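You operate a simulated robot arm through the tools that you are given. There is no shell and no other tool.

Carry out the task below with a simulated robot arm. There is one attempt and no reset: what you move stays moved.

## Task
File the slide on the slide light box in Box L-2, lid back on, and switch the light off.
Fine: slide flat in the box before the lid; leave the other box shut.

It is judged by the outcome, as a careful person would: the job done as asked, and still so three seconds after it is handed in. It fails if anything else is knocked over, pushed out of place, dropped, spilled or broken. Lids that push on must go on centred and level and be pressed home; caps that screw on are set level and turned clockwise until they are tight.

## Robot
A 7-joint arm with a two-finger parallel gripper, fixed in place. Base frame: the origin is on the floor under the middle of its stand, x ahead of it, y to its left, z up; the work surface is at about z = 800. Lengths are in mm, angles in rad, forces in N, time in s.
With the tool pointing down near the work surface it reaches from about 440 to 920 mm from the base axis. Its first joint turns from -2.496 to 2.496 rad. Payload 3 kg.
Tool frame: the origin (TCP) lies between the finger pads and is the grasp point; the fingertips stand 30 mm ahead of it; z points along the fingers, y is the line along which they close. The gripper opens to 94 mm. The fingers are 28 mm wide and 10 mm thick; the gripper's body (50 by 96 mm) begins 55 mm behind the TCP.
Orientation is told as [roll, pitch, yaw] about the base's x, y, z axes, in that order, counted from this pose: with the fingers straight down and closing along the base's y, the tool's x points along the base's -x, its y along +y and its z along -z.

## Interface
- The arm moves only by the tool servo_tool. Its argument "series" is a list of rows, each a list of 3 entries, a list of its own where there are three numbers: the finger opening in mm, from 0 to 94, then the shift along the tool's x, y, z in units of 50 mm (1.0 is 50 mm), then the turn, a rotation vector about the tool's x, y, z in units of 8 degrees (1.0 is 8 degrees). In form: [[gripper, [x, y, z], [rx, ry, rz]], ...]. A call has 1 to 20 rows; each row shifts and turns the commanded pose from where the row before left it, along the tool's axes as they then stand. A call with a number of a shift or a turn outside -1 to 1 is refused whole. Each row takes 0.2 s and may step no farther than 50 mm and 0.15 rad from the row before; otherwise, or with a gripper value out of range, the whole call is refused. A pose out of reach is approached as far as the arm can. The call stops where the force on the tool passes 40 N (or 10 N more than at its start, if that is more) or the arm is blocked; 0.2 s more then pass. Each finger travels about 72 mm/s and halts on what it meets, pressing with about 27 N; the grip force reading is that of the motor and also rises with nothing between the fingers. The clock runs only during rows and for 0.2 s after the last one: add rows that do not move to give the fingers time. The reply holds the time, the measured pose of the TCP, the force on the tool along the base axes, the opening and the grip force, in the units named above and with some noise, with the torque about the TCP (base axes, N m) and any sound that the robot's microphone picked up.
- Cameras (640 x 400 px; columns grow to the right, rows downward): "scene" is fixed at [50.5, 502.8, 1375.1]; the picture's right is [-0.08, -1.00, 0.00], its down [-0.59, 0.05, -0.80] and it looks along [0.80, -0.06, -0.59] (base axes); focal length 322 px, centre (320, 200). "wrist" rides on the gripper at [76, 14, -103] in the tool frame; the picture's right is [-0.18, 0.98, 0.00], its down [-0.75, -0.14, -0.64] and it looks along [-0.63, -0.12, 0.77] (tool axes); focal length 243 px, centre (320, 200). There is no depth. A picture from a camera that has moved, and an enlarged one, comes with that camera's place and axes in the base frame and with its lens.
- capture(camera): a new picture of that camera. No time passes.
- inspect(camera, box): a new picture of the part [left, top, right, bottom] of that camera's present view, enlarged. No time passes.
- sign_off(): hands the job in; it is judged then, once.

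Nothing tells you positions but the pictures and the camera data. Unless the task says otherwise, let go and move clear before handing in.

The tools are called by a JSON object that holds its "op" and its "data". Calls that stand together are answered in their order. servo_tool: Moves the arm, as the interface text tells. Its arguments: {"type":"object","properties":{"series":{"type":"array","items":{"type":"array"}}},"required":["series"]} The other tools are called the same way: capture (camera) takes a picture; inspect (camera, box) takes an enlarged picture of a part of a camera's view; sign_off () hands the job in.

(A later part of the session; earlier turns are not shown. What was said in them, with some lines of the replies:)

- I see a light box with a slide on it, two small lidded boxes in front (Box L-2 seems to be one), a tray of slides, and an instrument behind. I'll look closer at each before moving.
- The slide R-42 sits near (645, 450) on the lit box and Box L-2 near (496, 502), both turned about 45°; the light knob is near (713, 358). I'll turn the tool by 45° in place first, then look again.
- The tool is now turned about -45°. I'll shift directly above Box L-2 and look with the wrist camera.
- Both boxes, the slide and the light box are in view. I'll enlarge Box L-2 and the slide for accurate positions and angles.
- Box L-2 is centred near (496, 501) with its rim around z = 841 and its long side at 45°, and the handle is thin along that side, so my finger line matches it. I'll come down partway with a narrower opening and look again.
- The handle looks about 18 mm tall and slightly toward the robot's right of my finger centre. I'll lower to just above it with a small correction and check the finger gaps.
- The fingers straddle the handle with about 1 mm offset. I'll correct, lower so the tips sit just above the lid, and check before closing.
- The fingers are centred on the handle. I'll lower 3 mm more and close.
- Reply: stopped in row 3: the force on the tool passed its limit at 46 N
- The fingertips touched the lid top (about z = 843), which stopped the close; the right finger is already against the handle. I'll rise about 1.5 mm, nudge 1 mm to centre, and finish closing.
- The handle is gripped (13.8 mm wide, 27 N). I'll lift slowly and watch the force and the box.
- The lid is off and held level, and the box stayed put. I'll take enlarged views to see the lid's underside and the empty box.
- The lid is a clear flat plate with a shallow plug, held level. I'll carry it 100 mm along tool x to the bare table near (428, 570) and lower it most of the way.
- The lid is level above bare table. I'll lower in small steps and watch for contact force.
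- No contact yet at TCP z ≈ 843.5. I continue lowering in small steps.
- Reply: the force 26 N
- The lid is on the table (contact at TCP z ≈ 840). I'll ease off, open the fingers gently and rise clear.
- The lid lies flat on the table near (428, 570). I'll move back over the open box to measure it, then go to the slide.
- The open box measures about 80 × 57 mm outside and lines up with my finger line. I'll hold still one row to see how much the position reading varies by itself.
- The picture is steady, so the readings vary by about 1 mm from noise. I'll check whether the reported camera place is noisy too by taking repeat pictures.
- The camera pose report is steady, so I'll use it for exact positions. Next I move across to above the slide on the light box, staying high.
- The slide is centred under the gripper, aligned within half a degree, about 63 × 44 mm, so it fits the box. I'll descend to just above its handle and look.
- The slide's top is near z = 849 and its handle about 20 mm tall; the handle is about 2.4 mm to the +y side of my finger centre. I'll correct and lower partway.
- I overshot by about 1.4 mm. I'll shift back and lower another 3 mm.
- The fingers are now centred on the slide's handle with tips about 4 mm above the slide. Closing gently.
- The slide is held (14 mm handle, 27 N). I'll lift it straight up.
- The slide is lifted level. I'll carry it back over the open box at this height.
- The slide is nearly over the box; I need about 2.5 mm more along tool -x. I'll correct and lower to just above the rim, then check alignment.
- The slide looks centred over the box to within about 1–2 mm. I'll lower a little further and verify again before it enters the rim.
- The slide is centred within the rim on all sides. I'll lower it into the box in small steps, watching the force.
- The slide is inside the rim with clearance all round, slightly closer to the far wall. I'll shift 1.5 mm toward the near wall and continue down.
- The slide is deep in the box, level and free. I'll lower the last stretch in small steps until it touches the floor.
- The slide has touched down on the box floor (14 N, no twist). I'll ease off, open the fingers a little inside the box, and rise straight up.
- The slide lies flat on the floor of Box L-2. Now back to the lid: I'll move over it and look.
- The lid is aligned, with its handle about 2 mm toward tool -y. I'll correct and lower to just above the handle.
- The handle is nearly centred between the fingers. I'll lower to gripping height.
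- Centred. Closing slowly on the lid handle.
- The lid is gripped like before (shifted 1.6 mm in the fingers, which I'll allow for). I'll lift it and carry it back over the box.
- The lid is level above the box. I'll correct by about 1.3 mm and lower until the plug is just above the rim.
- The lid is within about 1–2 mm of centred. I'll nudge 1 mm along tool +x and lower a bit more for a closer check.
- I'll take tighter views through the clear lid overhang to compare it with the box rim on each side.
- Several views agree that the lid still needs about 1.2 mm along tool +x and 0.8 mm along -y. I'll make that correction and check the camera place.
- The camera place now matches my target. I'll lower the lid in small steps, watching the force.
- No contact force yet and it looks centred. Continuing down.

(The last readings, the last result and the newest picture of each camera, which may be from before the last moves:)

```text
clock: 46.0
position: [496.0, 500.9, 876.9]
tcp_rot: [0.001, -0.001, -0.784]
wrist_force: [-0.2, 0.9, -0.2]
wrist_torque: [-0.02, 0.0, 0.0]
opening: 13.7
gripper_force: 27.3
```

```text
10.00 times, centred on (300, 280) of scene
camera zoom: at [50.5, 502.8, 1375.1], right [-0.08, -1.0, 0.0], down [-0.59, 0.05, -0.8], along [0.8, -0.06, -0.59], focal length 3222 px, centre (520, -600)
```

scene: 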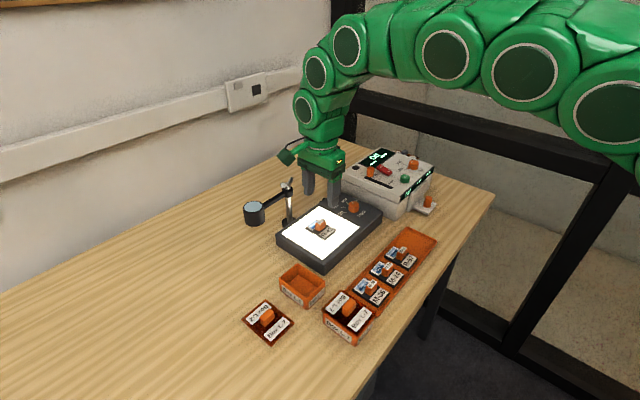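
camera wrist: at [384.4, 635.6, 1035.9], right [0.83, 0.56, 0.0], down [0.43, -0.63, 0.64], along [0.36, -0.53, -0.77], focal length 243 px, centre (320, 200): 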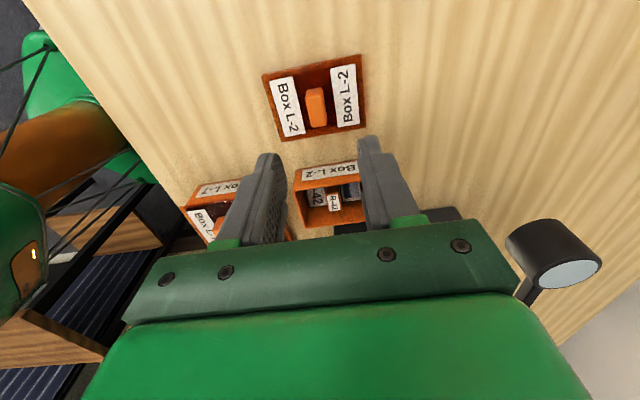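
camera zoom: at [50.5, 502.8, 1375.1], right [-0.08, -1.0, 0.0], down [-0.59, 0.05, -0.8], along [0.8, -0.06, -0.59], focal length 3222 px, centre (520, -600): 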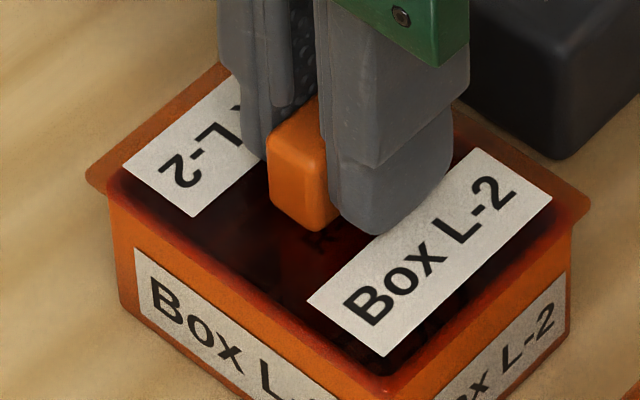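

Still free. I'll continue 1 mm at a time until it seats.

{"op": "servo_tool", "data": {"series": [[0, [0, 0, 0.02], [0, 0, 0]], [0, [0, 0, 0.015], [0, 0, 0]], [0, [0, 0, 0], [0, 0, 0]]]}}

{"op": "inspect", "data": {"camera": "scene", "box": [280, 260, 320, 300]}}

{"op": "inspect", "data": {"camera": "wrist", "box": [220, 70, 420, 195]}}

```text
clock: 46.8
position: [496.1, 501.3, 875.4]
tcp_rot: [0.0, 0.0, -0.786]
wrist_force: [-0.4, 0.2, 0.6]
wrist_torque: [0.01, -0.03, 0.0]
opening: 13.6
gripper_force: 26.5
```

```text
10.00 times, centred on (300, 280) of scene
camera zoom: at [50.5, 502.8, 1375.1], right [-0.08, -1.0, 0.0], down [-0.59, 0.05, -0.8], along [0.8, -0.06, -0.59], focal length 3222 px, centre (520, -600)
```

zoom: 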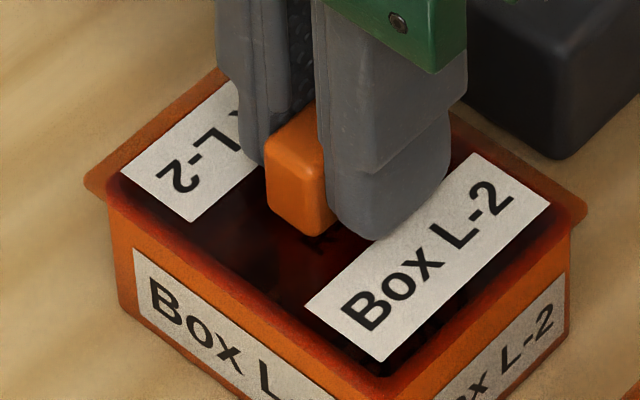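

```text
3.20 times, centred on (320, 132) of wrist
camera zoom: at [452.6, 564.8, 978.3], right [0.83, 0.56, 0.0], down [0.43, -0.63, 0.64], along [0.36, -0.53, -0.77], focal length 776 px, centre (320, 416)
```

zoom: 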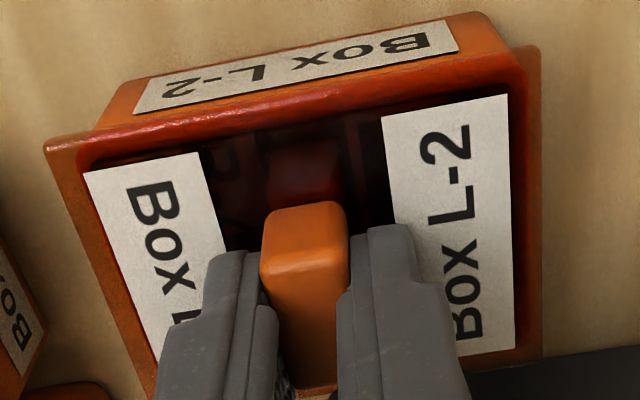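

Not seated yet; continuing.

{"op": "servo_tool", "data": {"series": [[0, [0, 0, 0.02], [0, 0, 0]], [0, [0, 0, 0], [0, 0, 0]]]}}

```text
clock: 47.4
position: [496.0, 498.7, 874.2]
tcp_rot: [0.004, 0.0, -0.785]
wrist_force: [0.0, 0.5, 2.0]
wrist_torque: [-0.01, 0.01, 0.02]
opening: 13.9
gripper_force: 27.1
```

{"op": "servo_tool", "data": {"series": [[0, [0, 0, 0.02], [0, 0, 0]], [0, [0, 0, 0], [0, 0, 0]]]}}

{"op": "inspect", "data": {"camera": "scene", "box": [280, 260, 320, 300]}}

{"op": "inspect", "data": {"camera": "wrist", "box": [220, 70, 420, 195]}}

```text
clock: 48.0
position: [495.4, 500.1, 874.9]
tcp_rot: [0.001, 0.0, -0.786]
wrist_force: [-1.6, -3.3, 17.6]
wrist_torque: [-0.09, 0.14, 0.0]
opening: 13.8
gripper_force: 26.7
```

```text
10.00 times, centred on (300, 280) of scene
camera zoom: at [50.5, 502.8, 1375.1], right [-0.08, -1.0, 0.0], down [-0.59, 0.05, -0.8], along [0.8, -0.06, -0.59], focal length 3222 px, centre (520, -600)
```

zoom: 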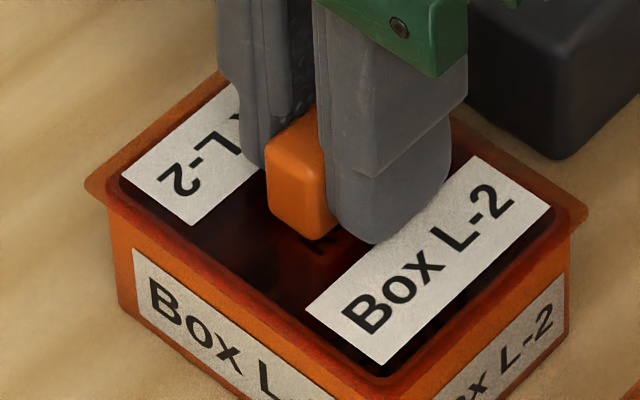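

```text
3.20 times, centred on (320, 132) of wrist
camera zoom: at [452.5, 564.6, 977.2], right [0.83, 0.56, 0.0], down [0.43, -0.63, 0.64], along [0.36, -0.53, -0.77], focal length 776 px, centre (320, 416)
```

zoom: 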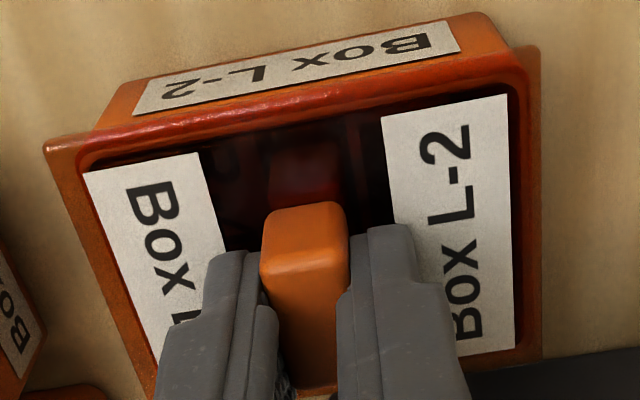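

The lid has met the rim at TCP z ≈ 874, level and centred. I'll press a little more while still gripping to see whether it moves further.

{"op": "servo_tool", "data": {"series": [[0, [0, 0, 0.02], [0, 0, 0]], [0, [0, 0, 0], [0, 0, 0]]]}}

{"op": "inspect", "data": {"camera": "scene", "box": [280, 260, 320, 300]}}

{"op": "inspect", "data": {"camera": "scene", "box": [270, 240, 350, 310]}}

```text
clock: 48.6
position: [496.1, 500.8, 873.2]
tcp_rot: [0.003, 0.001, -0.785]
wrist_force: [-2.1, 0.9, 31.9]
wrist_torque: [0.03, 0.18, 0.03]
opening: 13.7
gripper_force: 26.8
```

```text
10.00 times, centred on (300, 280) of scene
camera zoom: at [50.5, 502.8, 1375.1], right [-0.08, -1.0, 0.0], down [-0.59, 0.05, -0.8], along [0.8, -0.06, -0.59], focal length 3222 px, centre (520, -600)
```

zoom: 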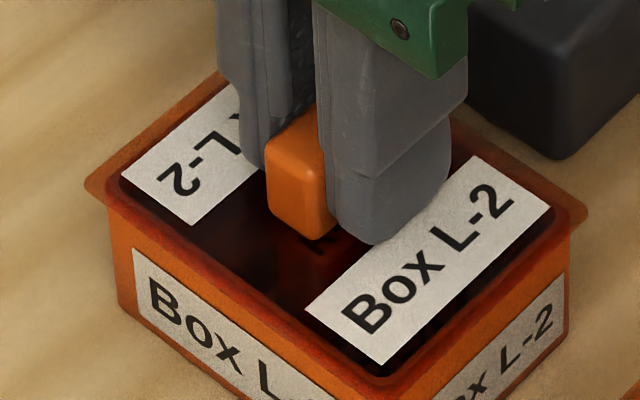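

```text
5.71 times, centred on (310, 275) of scene
camera zoom: at [50.5, 502.8, 1375.1], right [-0.08, -1.0, 0.0], down [-0.59, 0.05, -0.8], along [0.8, -0.06, -0.59], focal length 1841 px, centre (377, -229)
```

zoom: 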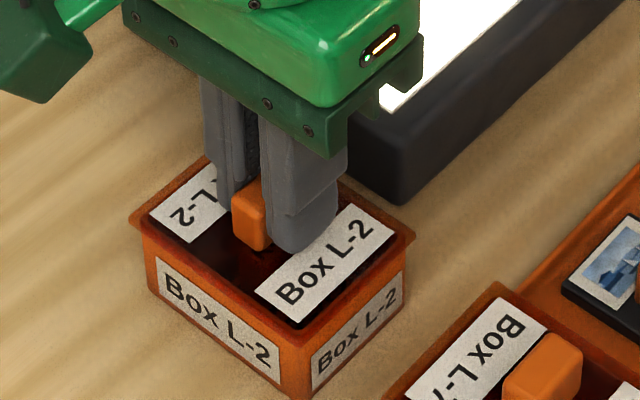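

The lid didn't move any further at 32 N, so it is home. I'll relax the force, open gently, and rise.

{"op": "servo_tool", "data": {"series": [[0, [0, 0, -0.03], [0, 0, 0]], [14, [0, 0, 0], [0, 0, 0]], [18, [0, 0, 0], [0, 0, 0]], [26, [0, 0, 0], [0, 0, 0]], [36, [0, 0, 0], [0, 0, 0]], [40, [0, 0, 0], [0, 0, 0]], [40, [0, 0, -0.2], [0, 0, 0]], [40, [0, 0, -0.6], [0, 0, 0]], [40, [0, 0, -0.8], [0, 0, 0]], [40, [0, 0, 0], [0, 0, 0]]]}}

{"op": "inspect", "data": {"camera": "scene", "box": [280, 255, 330, 305]}}

{"op": "inspect", "data": {"camera": "wrist", "box": [240, 35, 400, 155]}}

```text
clock: 50.8
position: [495.0, 500.4, 952.0]
tcp_rot: [0.0, 0.001, -0.785]
wrist_force: [0.3, -0.8, 0.8]
wrist_torque: [0.01, 0.0, 0.01]
opening: 40.3
gripper_force: 0.0
```

```text
8.00 times, centred on (305, 280) of scene
camera zoom: at [50.5, 502.8, 1375.1], right [-0.08, -1.0, 0.0], down [-0.59, 0.05, -0.8], along [0.8, -0.06, -0.59], focal length 2577 px, centre (440, -440)
```

zoom: 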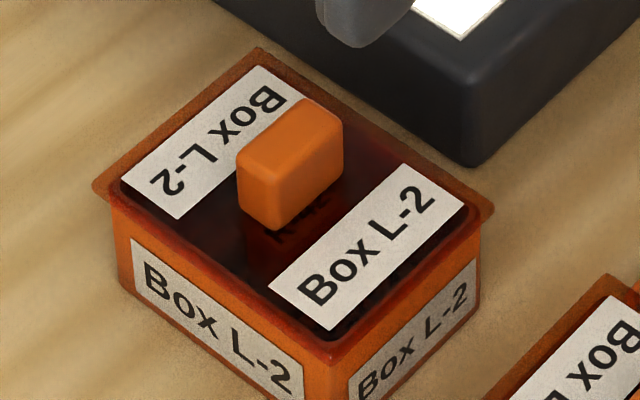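

```text
3.33 times, centred on (320, 95) of wrist
camera zoom: at [452.1, 564.5, 1055.7], right [0.83, 0.56, 0.0], down [0.43, -0.63, 0.64], along [0.36, -0.53, -0.77], focal length 809 px, centre (320, 550)
```

zoom: 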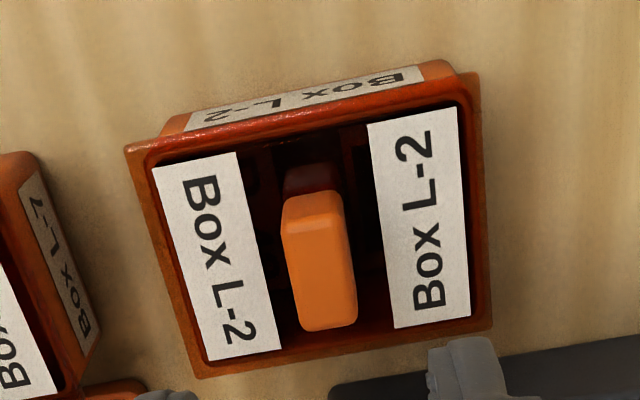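

Box L-2 is closed with the lid level and centred, slide inside. Next is the light: I'll rise and move above the light knob to look at its dial.

{"op": "servo_tool", "data": {"series": [[40, [-0.3, 0, -0.9], [0, 0, 0]], [40, [-0.9, 0.2, 0], [0, 0, 0]], [50, [-0.9, 0.2, 0], [0, 0, 0]], [60, [-0.9, 0.2, 0], [0, 0, 0]], [60, [-0.9, 0.25, 0], [0, 0, 0]], [60, [-0.9, 0.25, 0], [0, 0, 0]], [60, [0, 0, 0], [0, 0, 0]], [60, [0, 0, 0], [0, 0, 0]]]}}

{"op": "capture", "data": {"camera": "wrist"}}

{"op": "inspect", "data": {"camera": "wrist", "box": [250, 50, 410, 170]}}

{"op": "capture", "data": {"camera": "scene"}}

```text
clock: 52.6
position: [704.4, 368.5, 998.5]
tcp_rot: [0.003, 0.0, -0.786]
wrist_force: [-0.7, -0.2, 0.1]
wrist_torque: [0.02, 0.0, 0.02]
opening: 60.0
gripper_force: 0.0
```

```text
taken
camera wrist: at [660.6, 432.6, 1101.2], right [0.83, 0.56, 0.0], down [0.43, -0.63, 0.64], along [0.36, -0.53, -0.77], focal length 243 px, centre (320, 200)
```

wrist: 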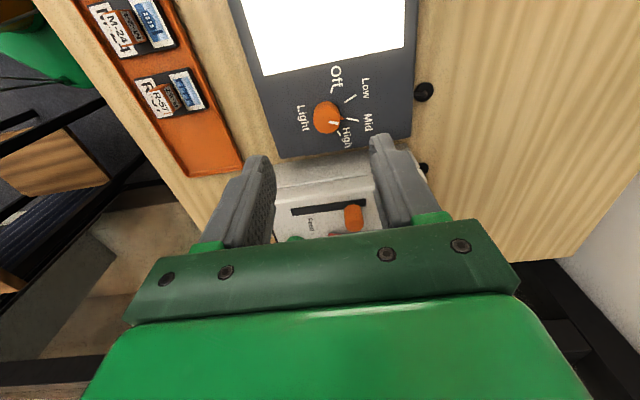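

```text
3.33 times, centred on (330, 110) of wrist
camera zoom: at [660.6, 432.6, 1101.2], right [0.83, 0.56, 0.0], down [0.43, -0.63, 0.64], along [0.36, -0.53, -0.77], focal length 809 px, centre (287, 500)
```

zoom: 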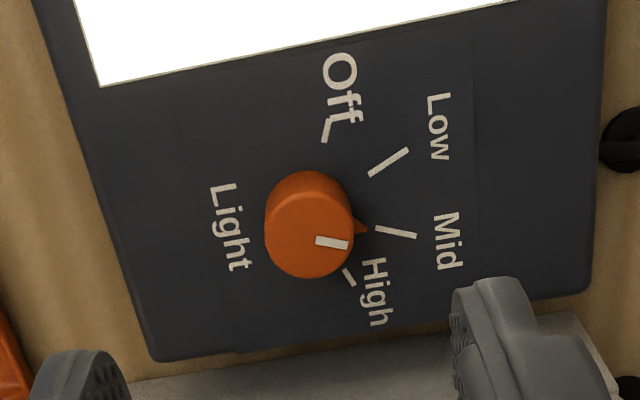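

```text
taken
```

scene: 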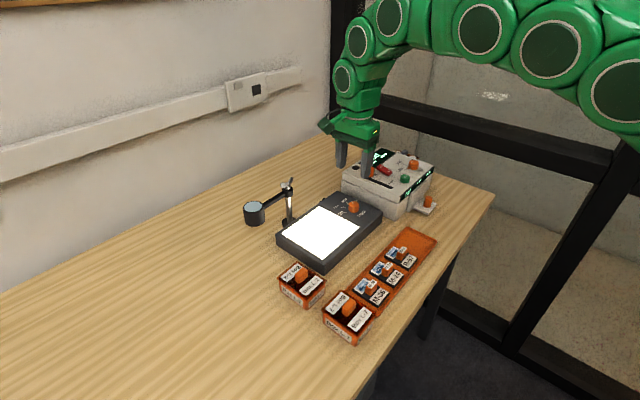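

The light dial has Off, Low, Mid and High marks 45° apart; its pointer is at Mid, so it needs a 90° counter-clockwise turn to Off. The knob axis is near (720, 357); I'll move over it and come down partway.

{"op": "servo_tool", "data": {"series": [[50, [-0.4, 0.05, 0.2], [0, 0, 0]], [46, [0, 0, 0.7], [0, 0, 0]], [46, [0, 0, 0.7], [0, 0, 0]], [46, [0, 0, 0], [0, 0, 0]], [46, [0, 0, 0], [0, 0, 0]]]}}

{"op": "capture", "data": {"camera": "wrist"}}

{"op": "inspect", "data": {"camera": "wrist", "box": [240, 50, 400, 170]}}

{"op": "inspect", "data": {"camera": "scene", "box": [310, 150, 400, 240]}}

```text
clock: 53.8
position: [719.5, 357.2, 918.7]
tcp_rot: [0.001, 0.001, -0.784]
wrist_force: [0.2, 0.4, 0.9]
wrist_torque: [0.02, 0.02, 0.0]
opening: 45.8
gripper_force: 0.0
```

```text
taken
camera wrist: at [675.2, 420.3, 1022.6], right [0.83, 0.56, 0.0], down [0.43, -0.63, 0.64], along [0.36, -0.53, -0.77], focal length 243 px, centre (320, 200)
```

wrist: 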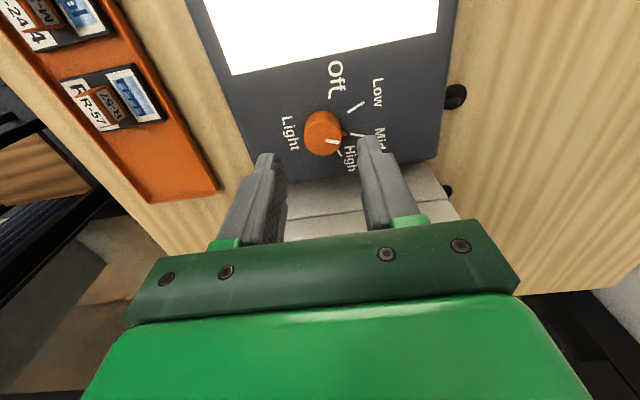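

```text
3.33 times, centred on (320, 110) of wrist
camera zoom: at [675.2, 420.3, 1022.6], right [0.83, 0.56, 0.0], down [0.43, -0.63, 0.64], along [0.36, -0.53, -0.77], focal length 809 px, centre (320, 500)
```

zoom: 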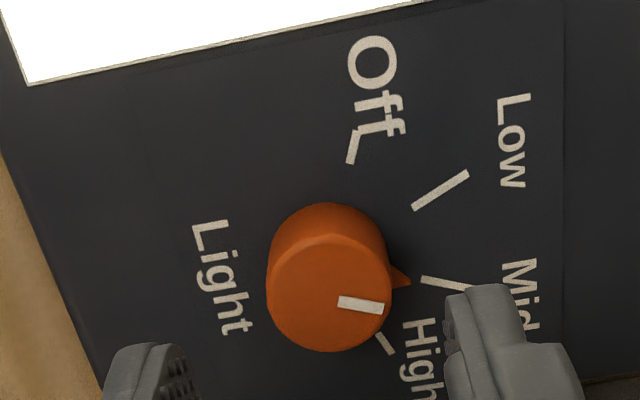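

```text
4.44 times, centred on (355, 195) of scene
camera zoom: at [50.5, 502.8, 1375.1], right [-0.08, -1.0, 0.0], down [-0.59, 0.05, -0.8], along [0.8, -0.06, -0.59], focal length 1432 px, centre (164, 222)
```

zoom: 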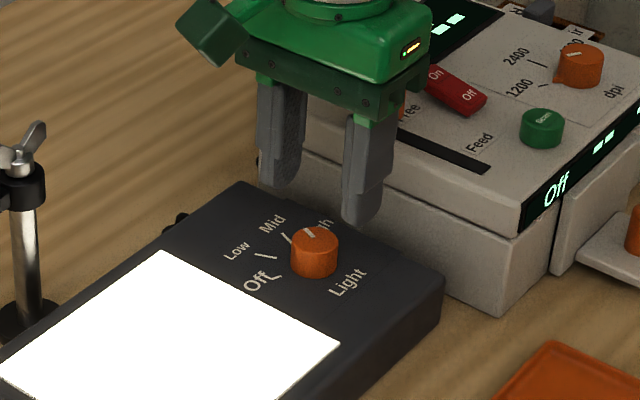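

The fingers straddle the knob, which is about 2 mm toward tool +y. I'll correct and lower until the tips are level with the knob's top.

{"op": "servo_tool", "data": {"series": [[46, [0, 0.04, 0.2], [0, 0, 0]], [46, [0, 0, 0.3], [0, 0, 0]], [46, [0, 0, 0], [0, 0, 0]], [46, [0, 0, 0], [0, 0, 0]]]}}

{"op": "inspect", "data": {"camera": "wrist", "box": [240, 70, 400, 190]}}

{"op": "inspect", "data": {"camera": "scene", "box": [330, 170, 390, 230]}}

```text
clock: 54.8
position: [721.2, 357.6, 894.4]
tcp_rot: [0.0, -0.001, -0.785]
wrist_force: [-0.6, -0.6, -0.1]
wrist_torque: [0.0, 0.02, 0.01]
opening: 46.0
gripper_force: 0.0
```

```text
3.33 times, centred on (320, 130) of wrist
camera zoom: at [677.7, 422.2, 996.9], right [0.83, 0.56, 0.0], down [0.43, -0.63, 0.64], along [0.36, -0.53, -0.77], focal length 809 px, centre (320, 433)
```

zoom: 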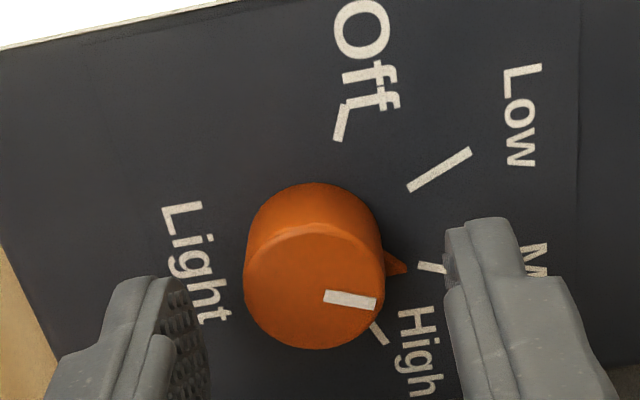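

```text
6.67 times, centred on (360, 200) of scene
camera zoom: at [50.5, 502.8, 1375.1], right [-0.08, -1.0, 0.0], down [-0.59, 0.05, -0.8], along [0.8, -0.06, -0.59], focal length 2148 px, centre (53, 200)
```

zoom: 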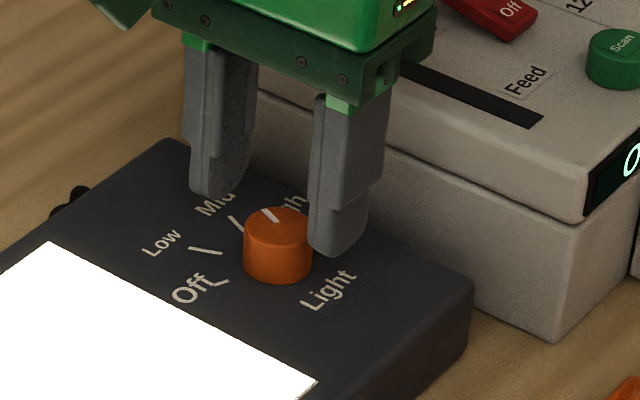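

The knob is centred across the fingers and about 1 mm forward. I'll correct and lower to grip its upper part, clear of the pointer at its base.

{"op": "servo_tool", "data": {"series": [[46, [-0.02, 0, 0.1], [0, 0, 0]], [46, [0, 0, 0.1], [0, 0, 0]], [46, [0, 0, 0.08], [0, 0, 0]], [46, [0, 0, 0], [0, 0, 0]], [46, [0, 0, 0], [0, 0, 0]]]}}

{"op": "inspect", "data": {"camera": "wrist", "box": [240, 70, 400, 190]}}

{"op": "inspect", "data": {"camera": "scene", "box": [330, 170, 390, 230]}}

```text
clock: 56.0
position: [722.1, 358.3, 880.4]
tcp_rot: [-0.001, 0.002, -0.786]
wrist_force: [-0.3, 0.3, -0.4]
wrist_torque: [0.02, 0.0, 0.01]
opening: 46.2
gripper_force: 0.0
```

```text
3.33 times, centred on (320, 130) of wrist
camera zoom: at [679.0, 421.8, 982.9], right [0.83, 0.56, 0.0], down [0.43, -0.63, 0.64], along [0.36, -0.53, -0.77], focal length 809 px, centre (320, 433)
```

zoom: 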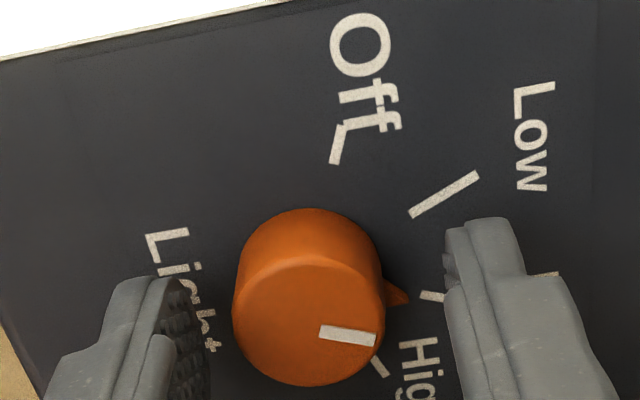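

```text
6.67 times, centred on (360, 200) of scene
camera zoom: at [50.5, 502.8, 1375.1], right [-0.08, -1.0, 0.0], down [-0.59, 0.05, -0.8], along [0.8, -0.06, -0.59], focal length 2148 px, centre (53, 200)
```

zoom: 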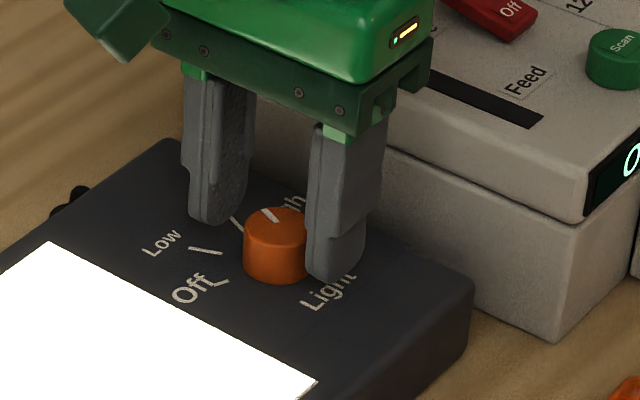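

I drifted about 1.3 mm in y; correcting before closing.

{"op": "servo_tool", "data": {"series": [[46, [0, -0.026, 0], [0, 0, 0]], [46, [0, 0, 0], [0, 0, 0]], [46, [0, 0, 0], [0, 0, 0]]]}}

{"op": "inspect", "data": {"camera": "wrist", "box": [240, 70, 400, 190]}}

```text
clock: 56.8
position: [722.1, 356.5, 880.1]
tcp_rot: [0.0, 0.001, -0.785]
wrist_force: [-0.1, -0.7, -0.4]
wrist_torque: [-0.05, 0.0, -0.01]
opening: 45.9
gripper_force: 0.0
```

```text
3.33 times, centred on (320, 130) of wrist
camera zoom: at [678.4, 421.2, 982.6], right [0.83, 0.56, 0.0], down [0.43, -0.63, 0.64], along [0.36, -0.53, -0.77], focal length 809 px, centre (320, 433)
```

zoom: 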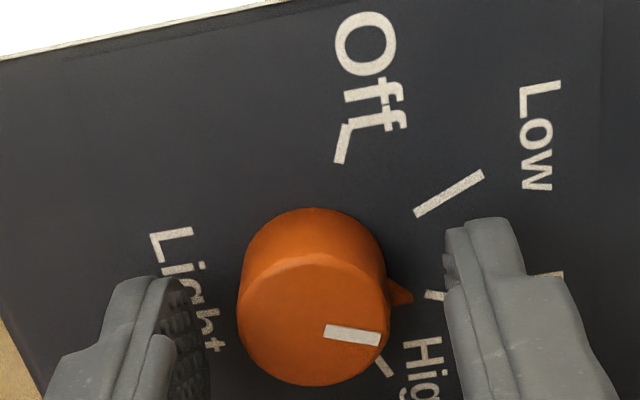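

Centred now. Closing slowly on the knob.

{"op": "servo_tool", "data": {"series": [[46, [0, 0.006, 0.03], [0, 0, 0]], [38, [0, 0, 0], [0, 0, 0]], [32, [0, 0, 0], [0, 0, 0]], [29, [0, 0, 0], [0, 0, 0]], [27, [0, 0, 0], [0, 0, 0]], [25, [0, 0, 0], [0, 0, 0]], [20, [0, 0, 0], [0, 0, 0]], [10, [0, 0, 0], [0, 0, 0]], [0, [0, 0, 0], [0, 0, 0]], [0, [0, 0, 0], [0, 0, 0]]]}}

{"op": "inspect", "data": {"camera": "wrist", "box": [240, 70, 400, 190]}}

{"op": "inspect", "data": {"camera": "scene", "box": [330, 170, 390, 230]}}

```text
clock: 59.0
position: [721.4, 356.5, 877.3]
tcp_rot: [-0.002, 0.002, -0.786]
wrist_force: [-26.8, -25.1, 6.2]
wrist_torque: [-0.74, 0.82, -0.04]
opening: 27.3
gripper_force: 45.1
```

```text
3.33 times, centred on (320, 130) of wrist
camera zoom: at [678.0, 420.6, 981.3], right [0.83, 0.56, 0.0], down [0.43, -0.63, 0.64], along [0.36, -0.53, -0.77], focal length 809 px, centre (320, 433)
```

zoom: 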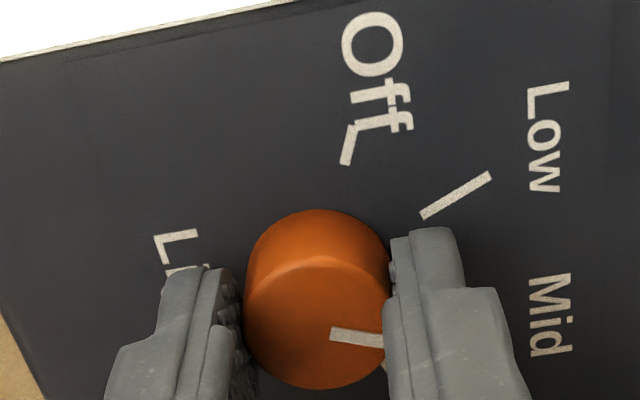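

```text
6.67 times, centred on (360, 200) of scene
camera zoom: at [50.5, 502.8, 1375.1], right [-0.08, -1.0, 0.0], down [-0.59, 0.05, -0.8], along [0.8, -0.06, -0.59], focal length 2148 px, centre (53, 200)
```

zoom: 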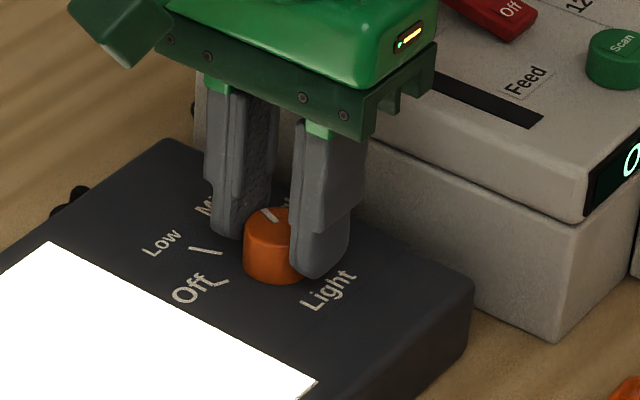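

Both fingers hold the knob (27.3 mm) but there is a side force of about 37 N, meaning my tool axis is offset toward +y. I'll shift the command toward -y to relax it.

{"op": "servo_tool", "data": {"series": [[0, [0, -0.015, 0], [0, 0, 0]], [0, [0, -0.015, 0], [0, 0, 0]], [0, [0, 0, 0], [0, 0, 0]]]}}

```text
clock: 59.8
position: [722.7, 356.3, 878.1]
tcp_rot: [0.003, -0.001, -0.785]
wrist_force: [-9.4, -14.0, -3.6]
wrist_torque: [-0.4, 0.1, -0.03]
opening: 27.2
gripper_force: 45.0
```

{"op": "servo_tool", "data": {"series": [[0, [0, -0.015, 0], [0, 0, 0]], [0, [0, -0.008, 0], [0, 0, 0]], [0, [0, 0, 0], [0, 0, 0]]]}}

{"op": "inspect", "data": {"camera": "wrist", "box": [240, 70, 400, 190]}}

```text
clock: 60.6
position: [720.6, 354.7, 876.2]
tcp_rot: [0.007, -0.001, -0.786]
wrist_force: [6.3, -0.3, -10.6]
wrist_torque: [0.13, -0.11, 0.0]
opening: 27.1
gripper_force: 45.0
stopped in row 3: the force on the tool passed its limit at 41 N (the readings are from after the stop); the commanded pose is now the measured one
```

```text
3.33 times, centred on (320, 130) of wrist
camera zoom: at [676.9, 419.9, 981.4], right [0.82, 0.57, 0.01], down [0.43, -0.63, 0.64], along [0.37, -0.53, -0.77], focal length 809 px, centre (320, 433)
```

zoom: 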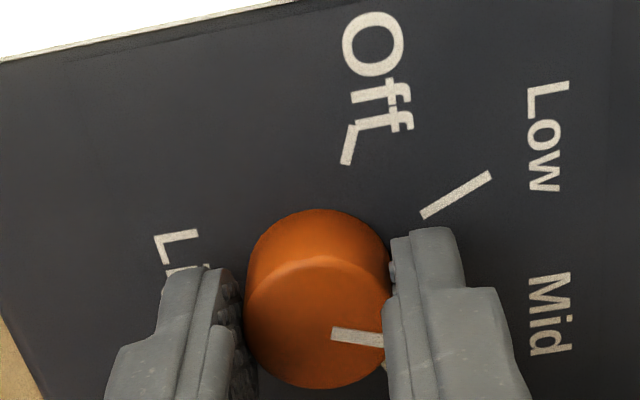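

The force is now nearly zero. I'll begin turning the knob counter-clockwise (tool rz negative) in a small test step.

{"op": "servo_tool", "data": {"series": [[0, [0, 0, 0], [0, 0, -0.5]], [0, [0, 0, 0], [0, 0, -0.5]], [0, [0, 0, 0], [0, 0, 0]]]}}

{"op": "inspect", "data": {"camera": "wrist", "box": [240, 70, 400, 190]}}

{"op": "inspect", "data": {"camera": "scene", "box": [330, 170, 390, 230]}}

```text
clock: 61.4
position: [720.0, 355.2, 878.2]
tcp_rot: [0.005, -0.001, -0.644]
wrist_force: [19.8, 5.4, -22.2]
wrist_torque: [0.21, -0.63, 0.02]
opening: 26.9
gripper_force: 45.2
```

```text
3.33 times, centred on (320, 130) of wrist
camera zoom: at [668.4, 413.2, 981.3], right [0.74, 0.67, 0.01], down [0.51, -0.57, 0.64], along [0.44, -0.47, -0.77], focal length 809 px, centre (320, 433)
```

zoom: 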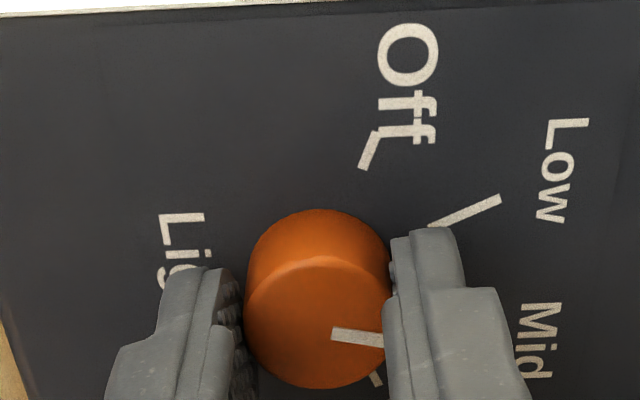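

```text
6.67 times, centred on (360, 200) of scene
camera zoom: at [50.5, 502.8, 1375.1], right [-0.08, -1.0, 0.0], down [-0.59, 0.05, -0.8], along [0.8, -0.06, -0.59], focal length 2148 px, centre (53, 200)
```

zoom: 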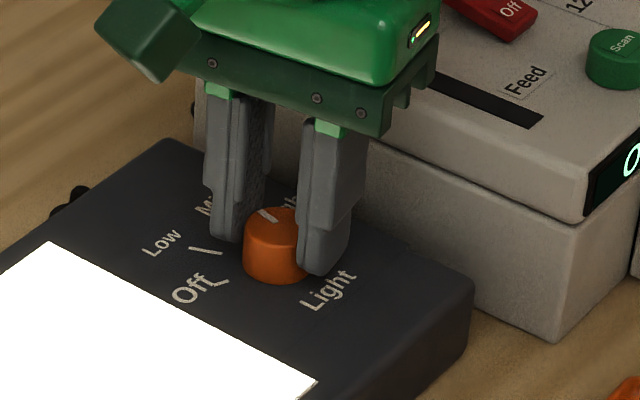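

The knob turns with the fingers and the light box stays put. I'll relieve the side and vertical force by following it, then keep turning in small steps.

{"op": "servo_tool", "data": {"series": [[0, [-0.016, 0.021, 0.03], [0, 0, 0]], [0, [0, 0, 0], [0, 0, 0]]]}}

```text
clock: 62.0
position: [722.1, 355.8, 877.8]
tcp_rot: [0.007, -0.001, -0.646]
wrist_force: [-15.3, -7.8, 28.3]
wrist_torque: [-0.29, 0.64, 0.0]
opening: 27.4
gripper_force: 45.3
```

{"op": "servo_tool", "data": {"series": [[0, [0.005, -0.01, -0.018], [0, 0, 0]], [0, [0, 0, 0], [0, 0, 0]]]}}

```text
clock: 62.6
position: [721.3, 355.2, 878.0]
tcp_rot: [0.006, -0.003, -0.646]
wrist_force: [-4.7, 0.7, 18.4]
wrist_torque: [0.12, 0.26, -0.07]
opening: 27.1
gripper_force: 45.9
```

{"op": "servo_tool", "data": {"series": [[0, [0, 0, -0.01], [0, 0, -0.5]], [0, [0, 0, 0], [0, 0, -0.5]], [0, [0, 0, 0], [0, 0, 0]]]}}

```text
clock: 63.4
position: [720.2, 356.4, 878.7]
tcp_rot: [0.005, -0.004, -0.504]
wrist_force: [2.9, 8.2, 3.0]
wrist_torque: [0.32, -0.02, 0.02]
opening: 27.3
gripper_force: 45.3
```

Forces are small at yaw -0.50. Continuing the turn.

{"op": "servo_tool", "data": {"series": [[0, [0.002, 0.004, 0], [0, 0, -0.5]], [0, [0, 0, 0], [0, 0, -0.5]], [0, [0, 0, 0], [0, 0, -0.5]], [0, [0, 0, 0], [0, 0, 0]]]}}

{"op": "inspect", "data": {"camera": "wrist", "box": [240, 70, 400, 190]}}

{"op": "inspect", "data": {"camera": "scene", "box": [320, 160, 400, 240]}}

```text
clock: 64.4
position: [720.9, 356.2, 878.2]
tcp_rot: [0.003, -0.004, -0.296]
wrist_force: [-12.4, 1.6, 5.8]
wrist_torque: [0.16, 0.89, 0.0]
opening: 27.3
gripper_force: 45.1
```

```text
3.33 times, centred on (320, 130) of wrist
camera zoom: at [652.3, 392.0, 981.2], right [0.46, 0.89, 0.0], down [0.68, -0.36, 0.64], along [0.57, -0.3, -0.77], focal length 809 px, centre (320, 433)
```

zoom: 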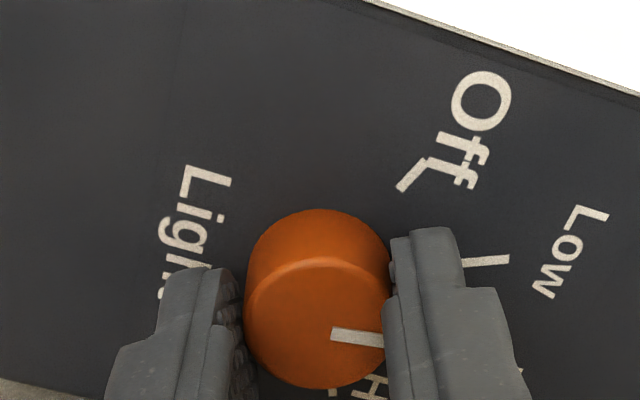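

```text
5.00 times, centred on (360, 200) of scene
camera zoom: at [50.5, 502.8, 1375.1], right [-0.08, -1.0, 0.0], down [-0.59, 0.05, -0.8], along [0.8, -0.06, -0.59], focal length 1611 px, centre (120, 200)
```

zoom: 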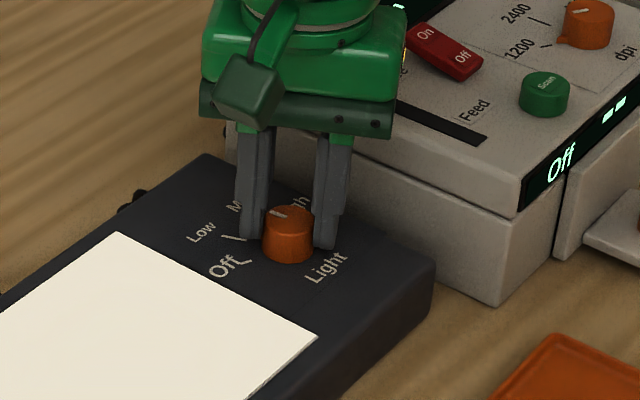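

The light has dimmed as the knob turns toward Low. Continuing with small force relief.

{"op": "servo_tool", "data": {"series": [[0, [0.008, -0.002, -0.003], [0, 0, -0.5]], [0, [0, 0, 0], [0, 0, -0.5]], [0, [0, 0, 0], [0, 0, -0.5]], [0, [0, 0, 0], [0, 0, 0]]]}}

```text
clock: 65.4
position: [721.2, 355.4, 878.1]
tcp_rot: [0.003, -0.006, -0.086]
wrist_force: [-8.5, 5.2, -4.4]
wrist_torque: [0.18, 0.35, 0.01]
opening: 27.3
gripper_force: 45.2
```

{"op": "servo_tool", "data": {"series": [[0, [0.005, 0.003, 0.002], [0, 0, -0.5]], [0, [0, 0, 0], [0, 0, -0.5]], [0, [0, 0, 0], [0, 0, -0.5]], [0, [0, 0, 0], [0, 0, 0]]]}}

{"op": "inspect", "data": {"camera": "wrist", "box": [240, 70, 400, 190]}}

{"op": "inspect", "data": {"camera": "scene", "box": [320, 160, 400, 240]}}

```text
clock: 66.4
position: [721.0, 356.0, 878.5]
tcp_rot: [0.002, -0.006, 0.125]
wrist_force: [1.2, 1.1, -13.0]
wrist_torque: [0.09, -0.45, 0.0]
opening: 27.1
gripper_force: 45.0
```

```text
3.33 times, centred on (320, 130) of wrist
camera zoom: at [643.6, 360.9, 981.1], right [0.06, 1.0, 0.0], down [0.76, -0.05, 0.65], along [0.64, -0.04, -0.76], focal length 809 px, centre (320, 433)
```

zoom: 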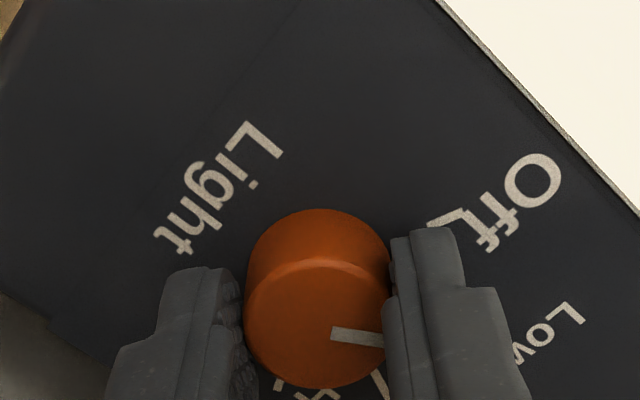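

```text
5.00 times, centred on (360, 200) of scene
camera zoom: at [50.5, 502.8, 1375.1], right [-0.08, -1.0, 0.0], down [-0.59, 0.05, -0.8], along [0.8, -0.06, -0.59], focal length 1611 px, centre (120, 200)
```

zoom: 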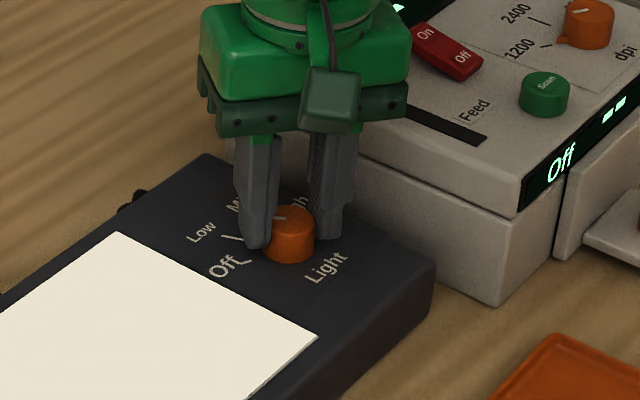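

52° turned so far; forces are low and the light box hasn't moved. Continuing toward Off.

{"op": "servo_tool", "data": {"series": [[0, [0, 0, 0.008], [0, 0, -0.5]], [0, [0, 0, 0], [0, 0, -0.5]], [0, [0, 0, 0], [0, 0, -0.5]], [0, [0, 0, 0], [0, 0, 0]]]}}

```text
clock: 67.4
position: [720.3, 356.1, 878.5]
tcp_rot: [0.002, -0.004, 0.331]
wrist_force: [-4.7, -6.9, 5.1]
wrist_torque: [-0.36, 0.37, -0.01]
opening: 27.1
gripper_force: 44.8
```

{"op": "servo_tool", "data": {"series": [[0, [0.0045, -0.003, 0], [0, 0, -0.5]], [0, [0, 0, 0], [0, 0, -0.5]], [0, [0, 0, 0], [0, 0, -0.5]], [0, [0, 0, 0], [0, 0, 0]]]}}

{"op": "inspect", "data": {"camera": "wrist", "box": [240, 70, 400, 190]}}

{"op": "inspect", "data": {"camera": "scene", "box": [320, 160, 400, 240]}}

```text
clock: 68.4
position: [721.2, 356.6, 879.0]
tcp_rot: [0.001, -0.006, 0.541]
wrist_force: [-4.3, -8.1, 3.5]
wrist_torque: [-0.3, 0.09, 0.0]
opening: 27.1
gripper_force: 44.5
```

```text
3.33 times, centred on (320, 130) of wrist
camera zoom: at [648.2, 329.1, 981.0], right [-0.35, 0.94, 0.0], down [0.72, 0.27, 0.65], along [0.61, 0.23, -0.76], focal length 809 px, centre (320, 433)
```

zoom: 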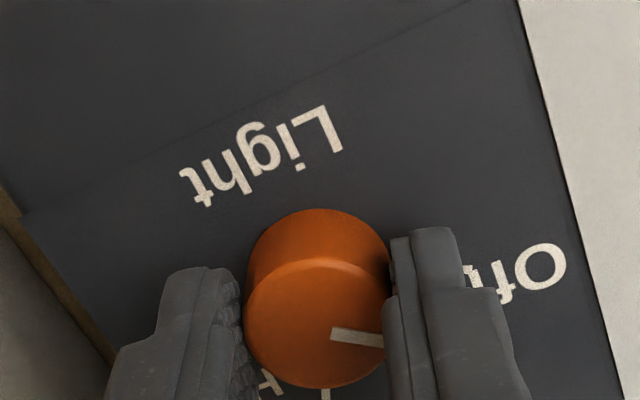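

```text
5.00 times, centred on (360, 200) of scene
camera zoom: at [50.5, 502.8, 1375.1], right [-0.08, -1.0, 0.0], down [-0.59, 0.05, -0.8], along [0.8, -0.06, -0.59], focal length 1611 px, centre (120, 200)
```

zoom: 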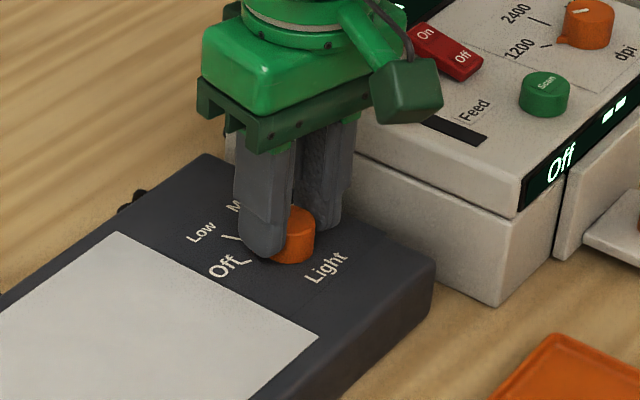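

The panel has just gone dark; I'll turn the remaining 14° so the pointer sits on the Off mark.

{"op": "servo_tool", "data": {"series": [[0, [0.005, -0.003, 0], [0, 0, -0.5]], [0, [0, 0, 0], [0, 0, -0.5]], [0, [0, 0, 0], [0, 0, -0.5]], [0, [0, 0, 0], [0, 0, 0]]]}}

{"op": "inspect", "data": {"camera": "wrist", "box": [240, 70, 400, 190]}}

{"op": "inspect", "data": {"camera": "scene", "box": [320, 160, 400, 240]}}

```text
clock: 69.4
position: [721.1, 356.7, 878.2]
tcp_rot: [-0.001, -0.008, 0.753]
wrist_force: [11.7, -0.8, -6.0]
wrist_torque: [0.06, -0.44, 0.03]
opening: 26.9
gripper_force: 44.8
```

```text
3.33 times, centred on (320, 130) of wrist
camera zoom: at [655.3, 314.5, 980.9], right [-0.54, 0.84, 0.0], down [0.64, 0.41, 0.65], along [0.55, 0.35, -0.76], focal length 809 px, centre (320, 433)
```

zoom: 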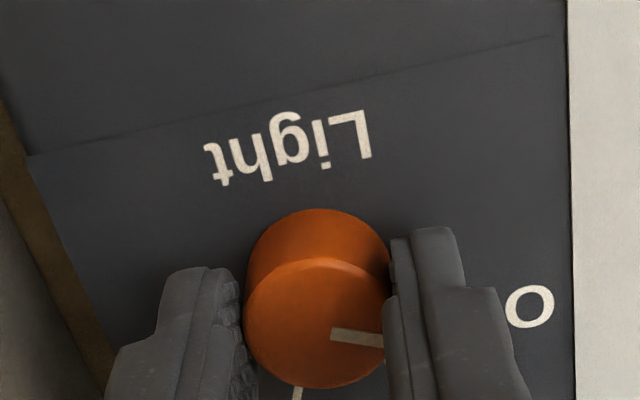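

```text
5.00 times, centred on (360, 200) of scene
camera zoom: at [50.5, 502.8, 1375.1], right [-0.08, -1.0, 0.0], down [-0.59, 0.05, -0.8], along [0.8, -0.06, -0.59], focal length 1611 px, centre (120, 200)
```

zoom: 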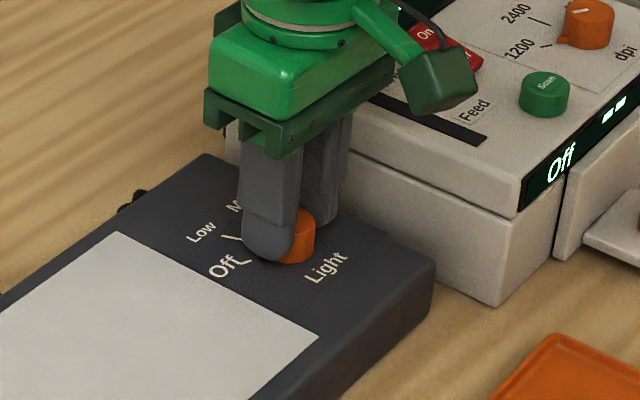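

88° turned. One more 2° step, then I'll check, release and rise.

{"op": "servo_tool", "data": {"series": [[0, [-0.006, -0.004, 0], [0, 0, -0.25]], [0, [0, 0, 0], [0, 0, 0]], [0, [0, 0, 0], [0, 0, 0]]]}}

```text
clock: 70.2
position: [721.8, 356.4, 878.0]
tcp_rot: [-0.003, -0.006, 0.785]
wrist_force: [4.2, -6.1, -0.3]
wrist_torque: [-0.34, 0.08, -0.02]
opening: 27.1
gripper_force: 45.4
```

The knob sits at the Off angle with little residual force. I'll open the fingers just enough and rise straight up.

{"op": "servo_tool", "data": {"series": [[27, [0, 0, 0], [0, 0, 0]], [30, [0, 0, 0], [0, 0, 0]], [34, [0, 0, 0], [0, 0, 0]], [38, [0, 0, 0], [0, 0, 0]], [38, [0, 0, 0], [0, 0, 0]], [38, [0, 0, -0.2], [0, 0, 0]], [38, [0, 0, -0.4], [0, 0, 0]], [38, [0, 0, -0.8], [0, 0, 0]], [38, [0, 0, -0.8], [0, 0, 0]], [38, [0, 0, 0], [0, 0, 0]]]}}

{"op": "capture", "data": {"camera": "wrist"}}

{"op": "inspect", "data": {"camera": "scene", "box": [270, 150, 400, 280]}}

```text
clock: 72.4
position: [720.2, 357.0, 989.2]
tcp_rot: [-0.001, -0.005, 0.787]
wrist_force: [0.2, 0.9, -0.3]
wrist_torque: [0.03, -0.01, 0.01]
opening: 37.8
gripper_force: 0.0
```

```text
taken
camera wrist: at [656.7, 312.4, 1092.0], right [-0.56, 0.83, 0.0], down [0.63, 0.43, 0.65], along [0.53, 0.36, -0.76], focal length 243 px, centre (320, 200)
```

wrist: 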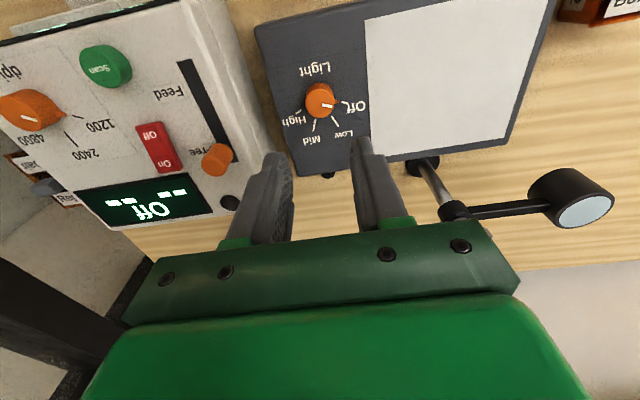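

```text
3.08 times, centred on (335, 215) of scene
camera zoom: at [50.5, 502.8, 1375.1], right [-0.08, -1.0, 0.0], down [-0.59, 0.05, -0.8], along [0.8, -0.06, -0.59], focal length 991 px, centre (274, 154)
```

zoom: 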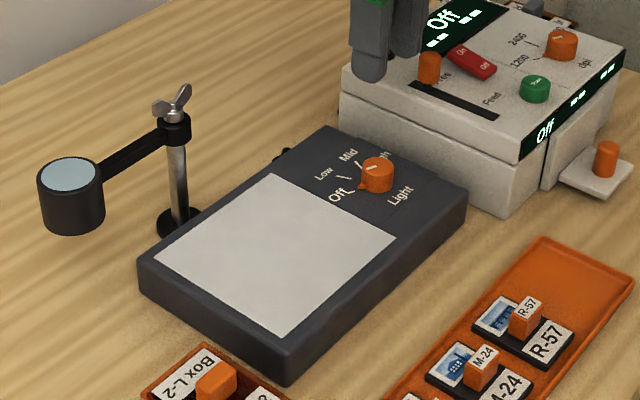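

The panel is dark and the pointer is toward Off. I'll enlarge the dial and check the whole scene.

{"op": "inspect", "data": {"camera": "wrist", "box": [260, 50, 400, 160]}}

{"op": "inspect", "data": {"camera": "scene", "box": [335, 190, 375, 220]}}

{"op": "capture", "data": {"camera": "scene"}}

{"op": "inspect", "data": {"camera": "scene", "box": [260, 240, 400, 350]}}

```text
3.64 times, centred on (330, 105) of wrist
camera zoom: at [656.7, 312.4, 1092.0], right [-0.56, 0.83, 0.0], down [0.63, 0.43, 0.65], along [0.53, 0.36, -0.76], focal length 882 px, centre (284, 546)
```

zoom: 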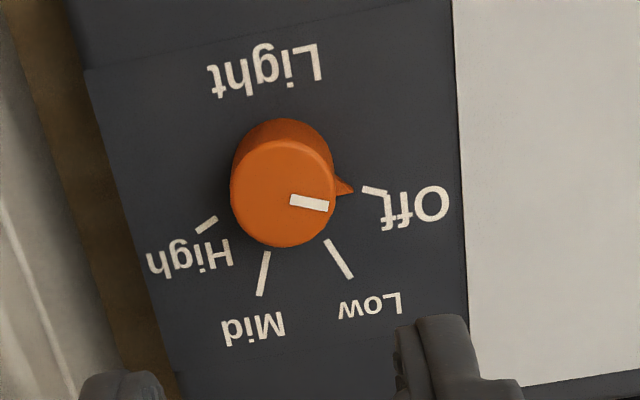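

```text
13.33 times, centred on (355, 205) of scene
camera zoom: at [50.5, 502.8, 1375.1], right [-0.08, -1.0, 0.0], down [-0.59, 0.05, -0.8], along [0.8, -0.06, -0.59], focal length 4296 px, centre (-147, 133)
```

zoom: 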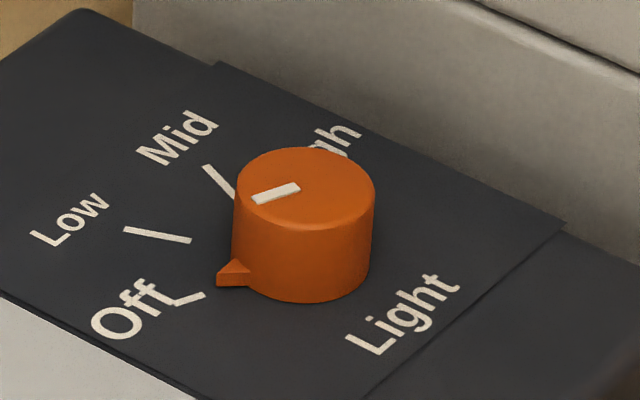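

```text
taken
```

scene: 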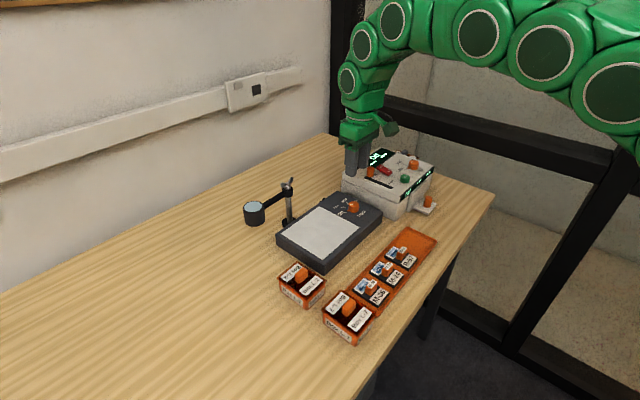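

```text
3.64 times, centred on (330, 295) of scene
camera zoom: at [50.5, 502.8, 1375.1], right [-0.08, -1.0, 0.0], down [-0.59, 0.05, -0.8], along [0.8, -0.06, -0.59], focal length 1172 px, centre (284, -146)
```

zoom: 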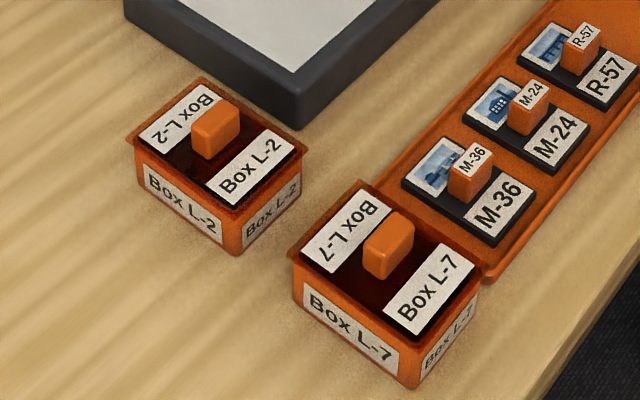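

The dial pointer is on Off, the panel is dark, and everything else is where it was. I'll take a last close look at the lid's seat on Box L-2 against Box L-7.

{"op": "inspect", "data": {"camera": "scene", "box": [280, 258, 330, 308]}}

{"op": "inspect", "data": {"camera": "scene", "box": [322, 288, 377, 343]}}

```text
8.00 times, centred on (305, 283) of scene
camera zoom: at [50.5, 502.8, 1375.1], right [-0.08, -1.0, 0.0], down [-0.59, 0.05, -0.8], along [0.8, -0.06, -0.59], focal length 2577 px, centre (440, -464)
```

zoom: 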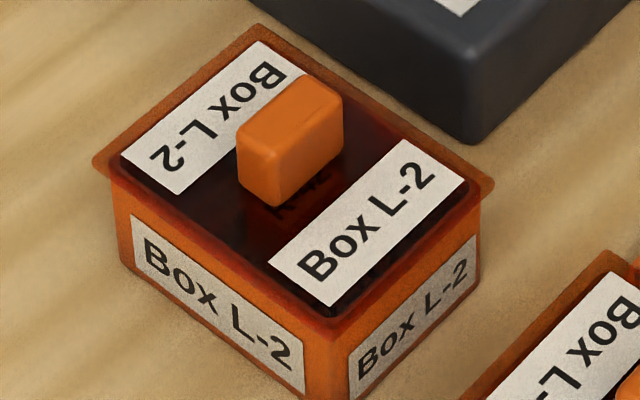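

```text
7.27 times, centred on (350, 316) of scene
camera zoom: at [50.5, 502.8, 1375.1], right [-0.08, -1.0, 0.0], down [-0.59, 0.05, -0.8], along [0.8, -0.06, -0.59], focal length 2343 px, centre (106, -640)
```

zoom: 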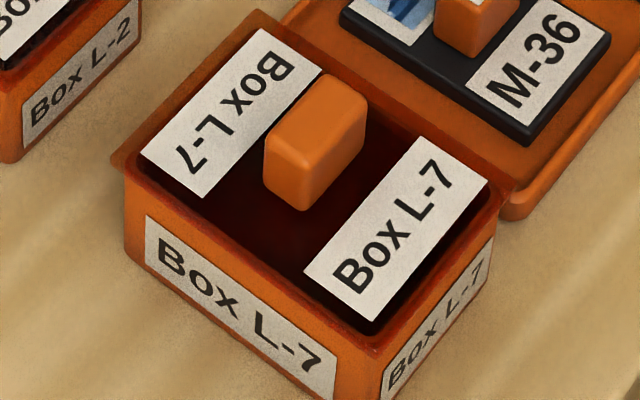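

Box L-2's lid sits level and flush like the untouched Box L-7, with R-42 flat inside. The light is off, and the gripper is empty and clear, so I'm handing in.

{"op": "sign_off", "data": {}}

```text
The job is handed in.
```

Slide R-42 is now flat in Box L-2, the lid is back on, and the light is switched off. I've handed the job in, but no verdict has come back.

- **Slide:** it lay flat on the floor of Box L-2 before the lid went on.
- **Lid:** it is level and centred to about 1 mm. I pressed it to 32 N and it did not move any further. In the pictures it sits as flush as the lid on Box L-7.
- **Light:** I turned the dial from Mid to Off and the panel is dark. The pointer is within a few degrees of the Off mark.
- **Everything else:** Box L-7 stayed shut. The tray of slides, the magnifier stand and the scanner look untouched. Box L-2 shifted about 2 mm while I gripped its lid, and the light box shows no visible movement.

The gripper is empty and well above the table.
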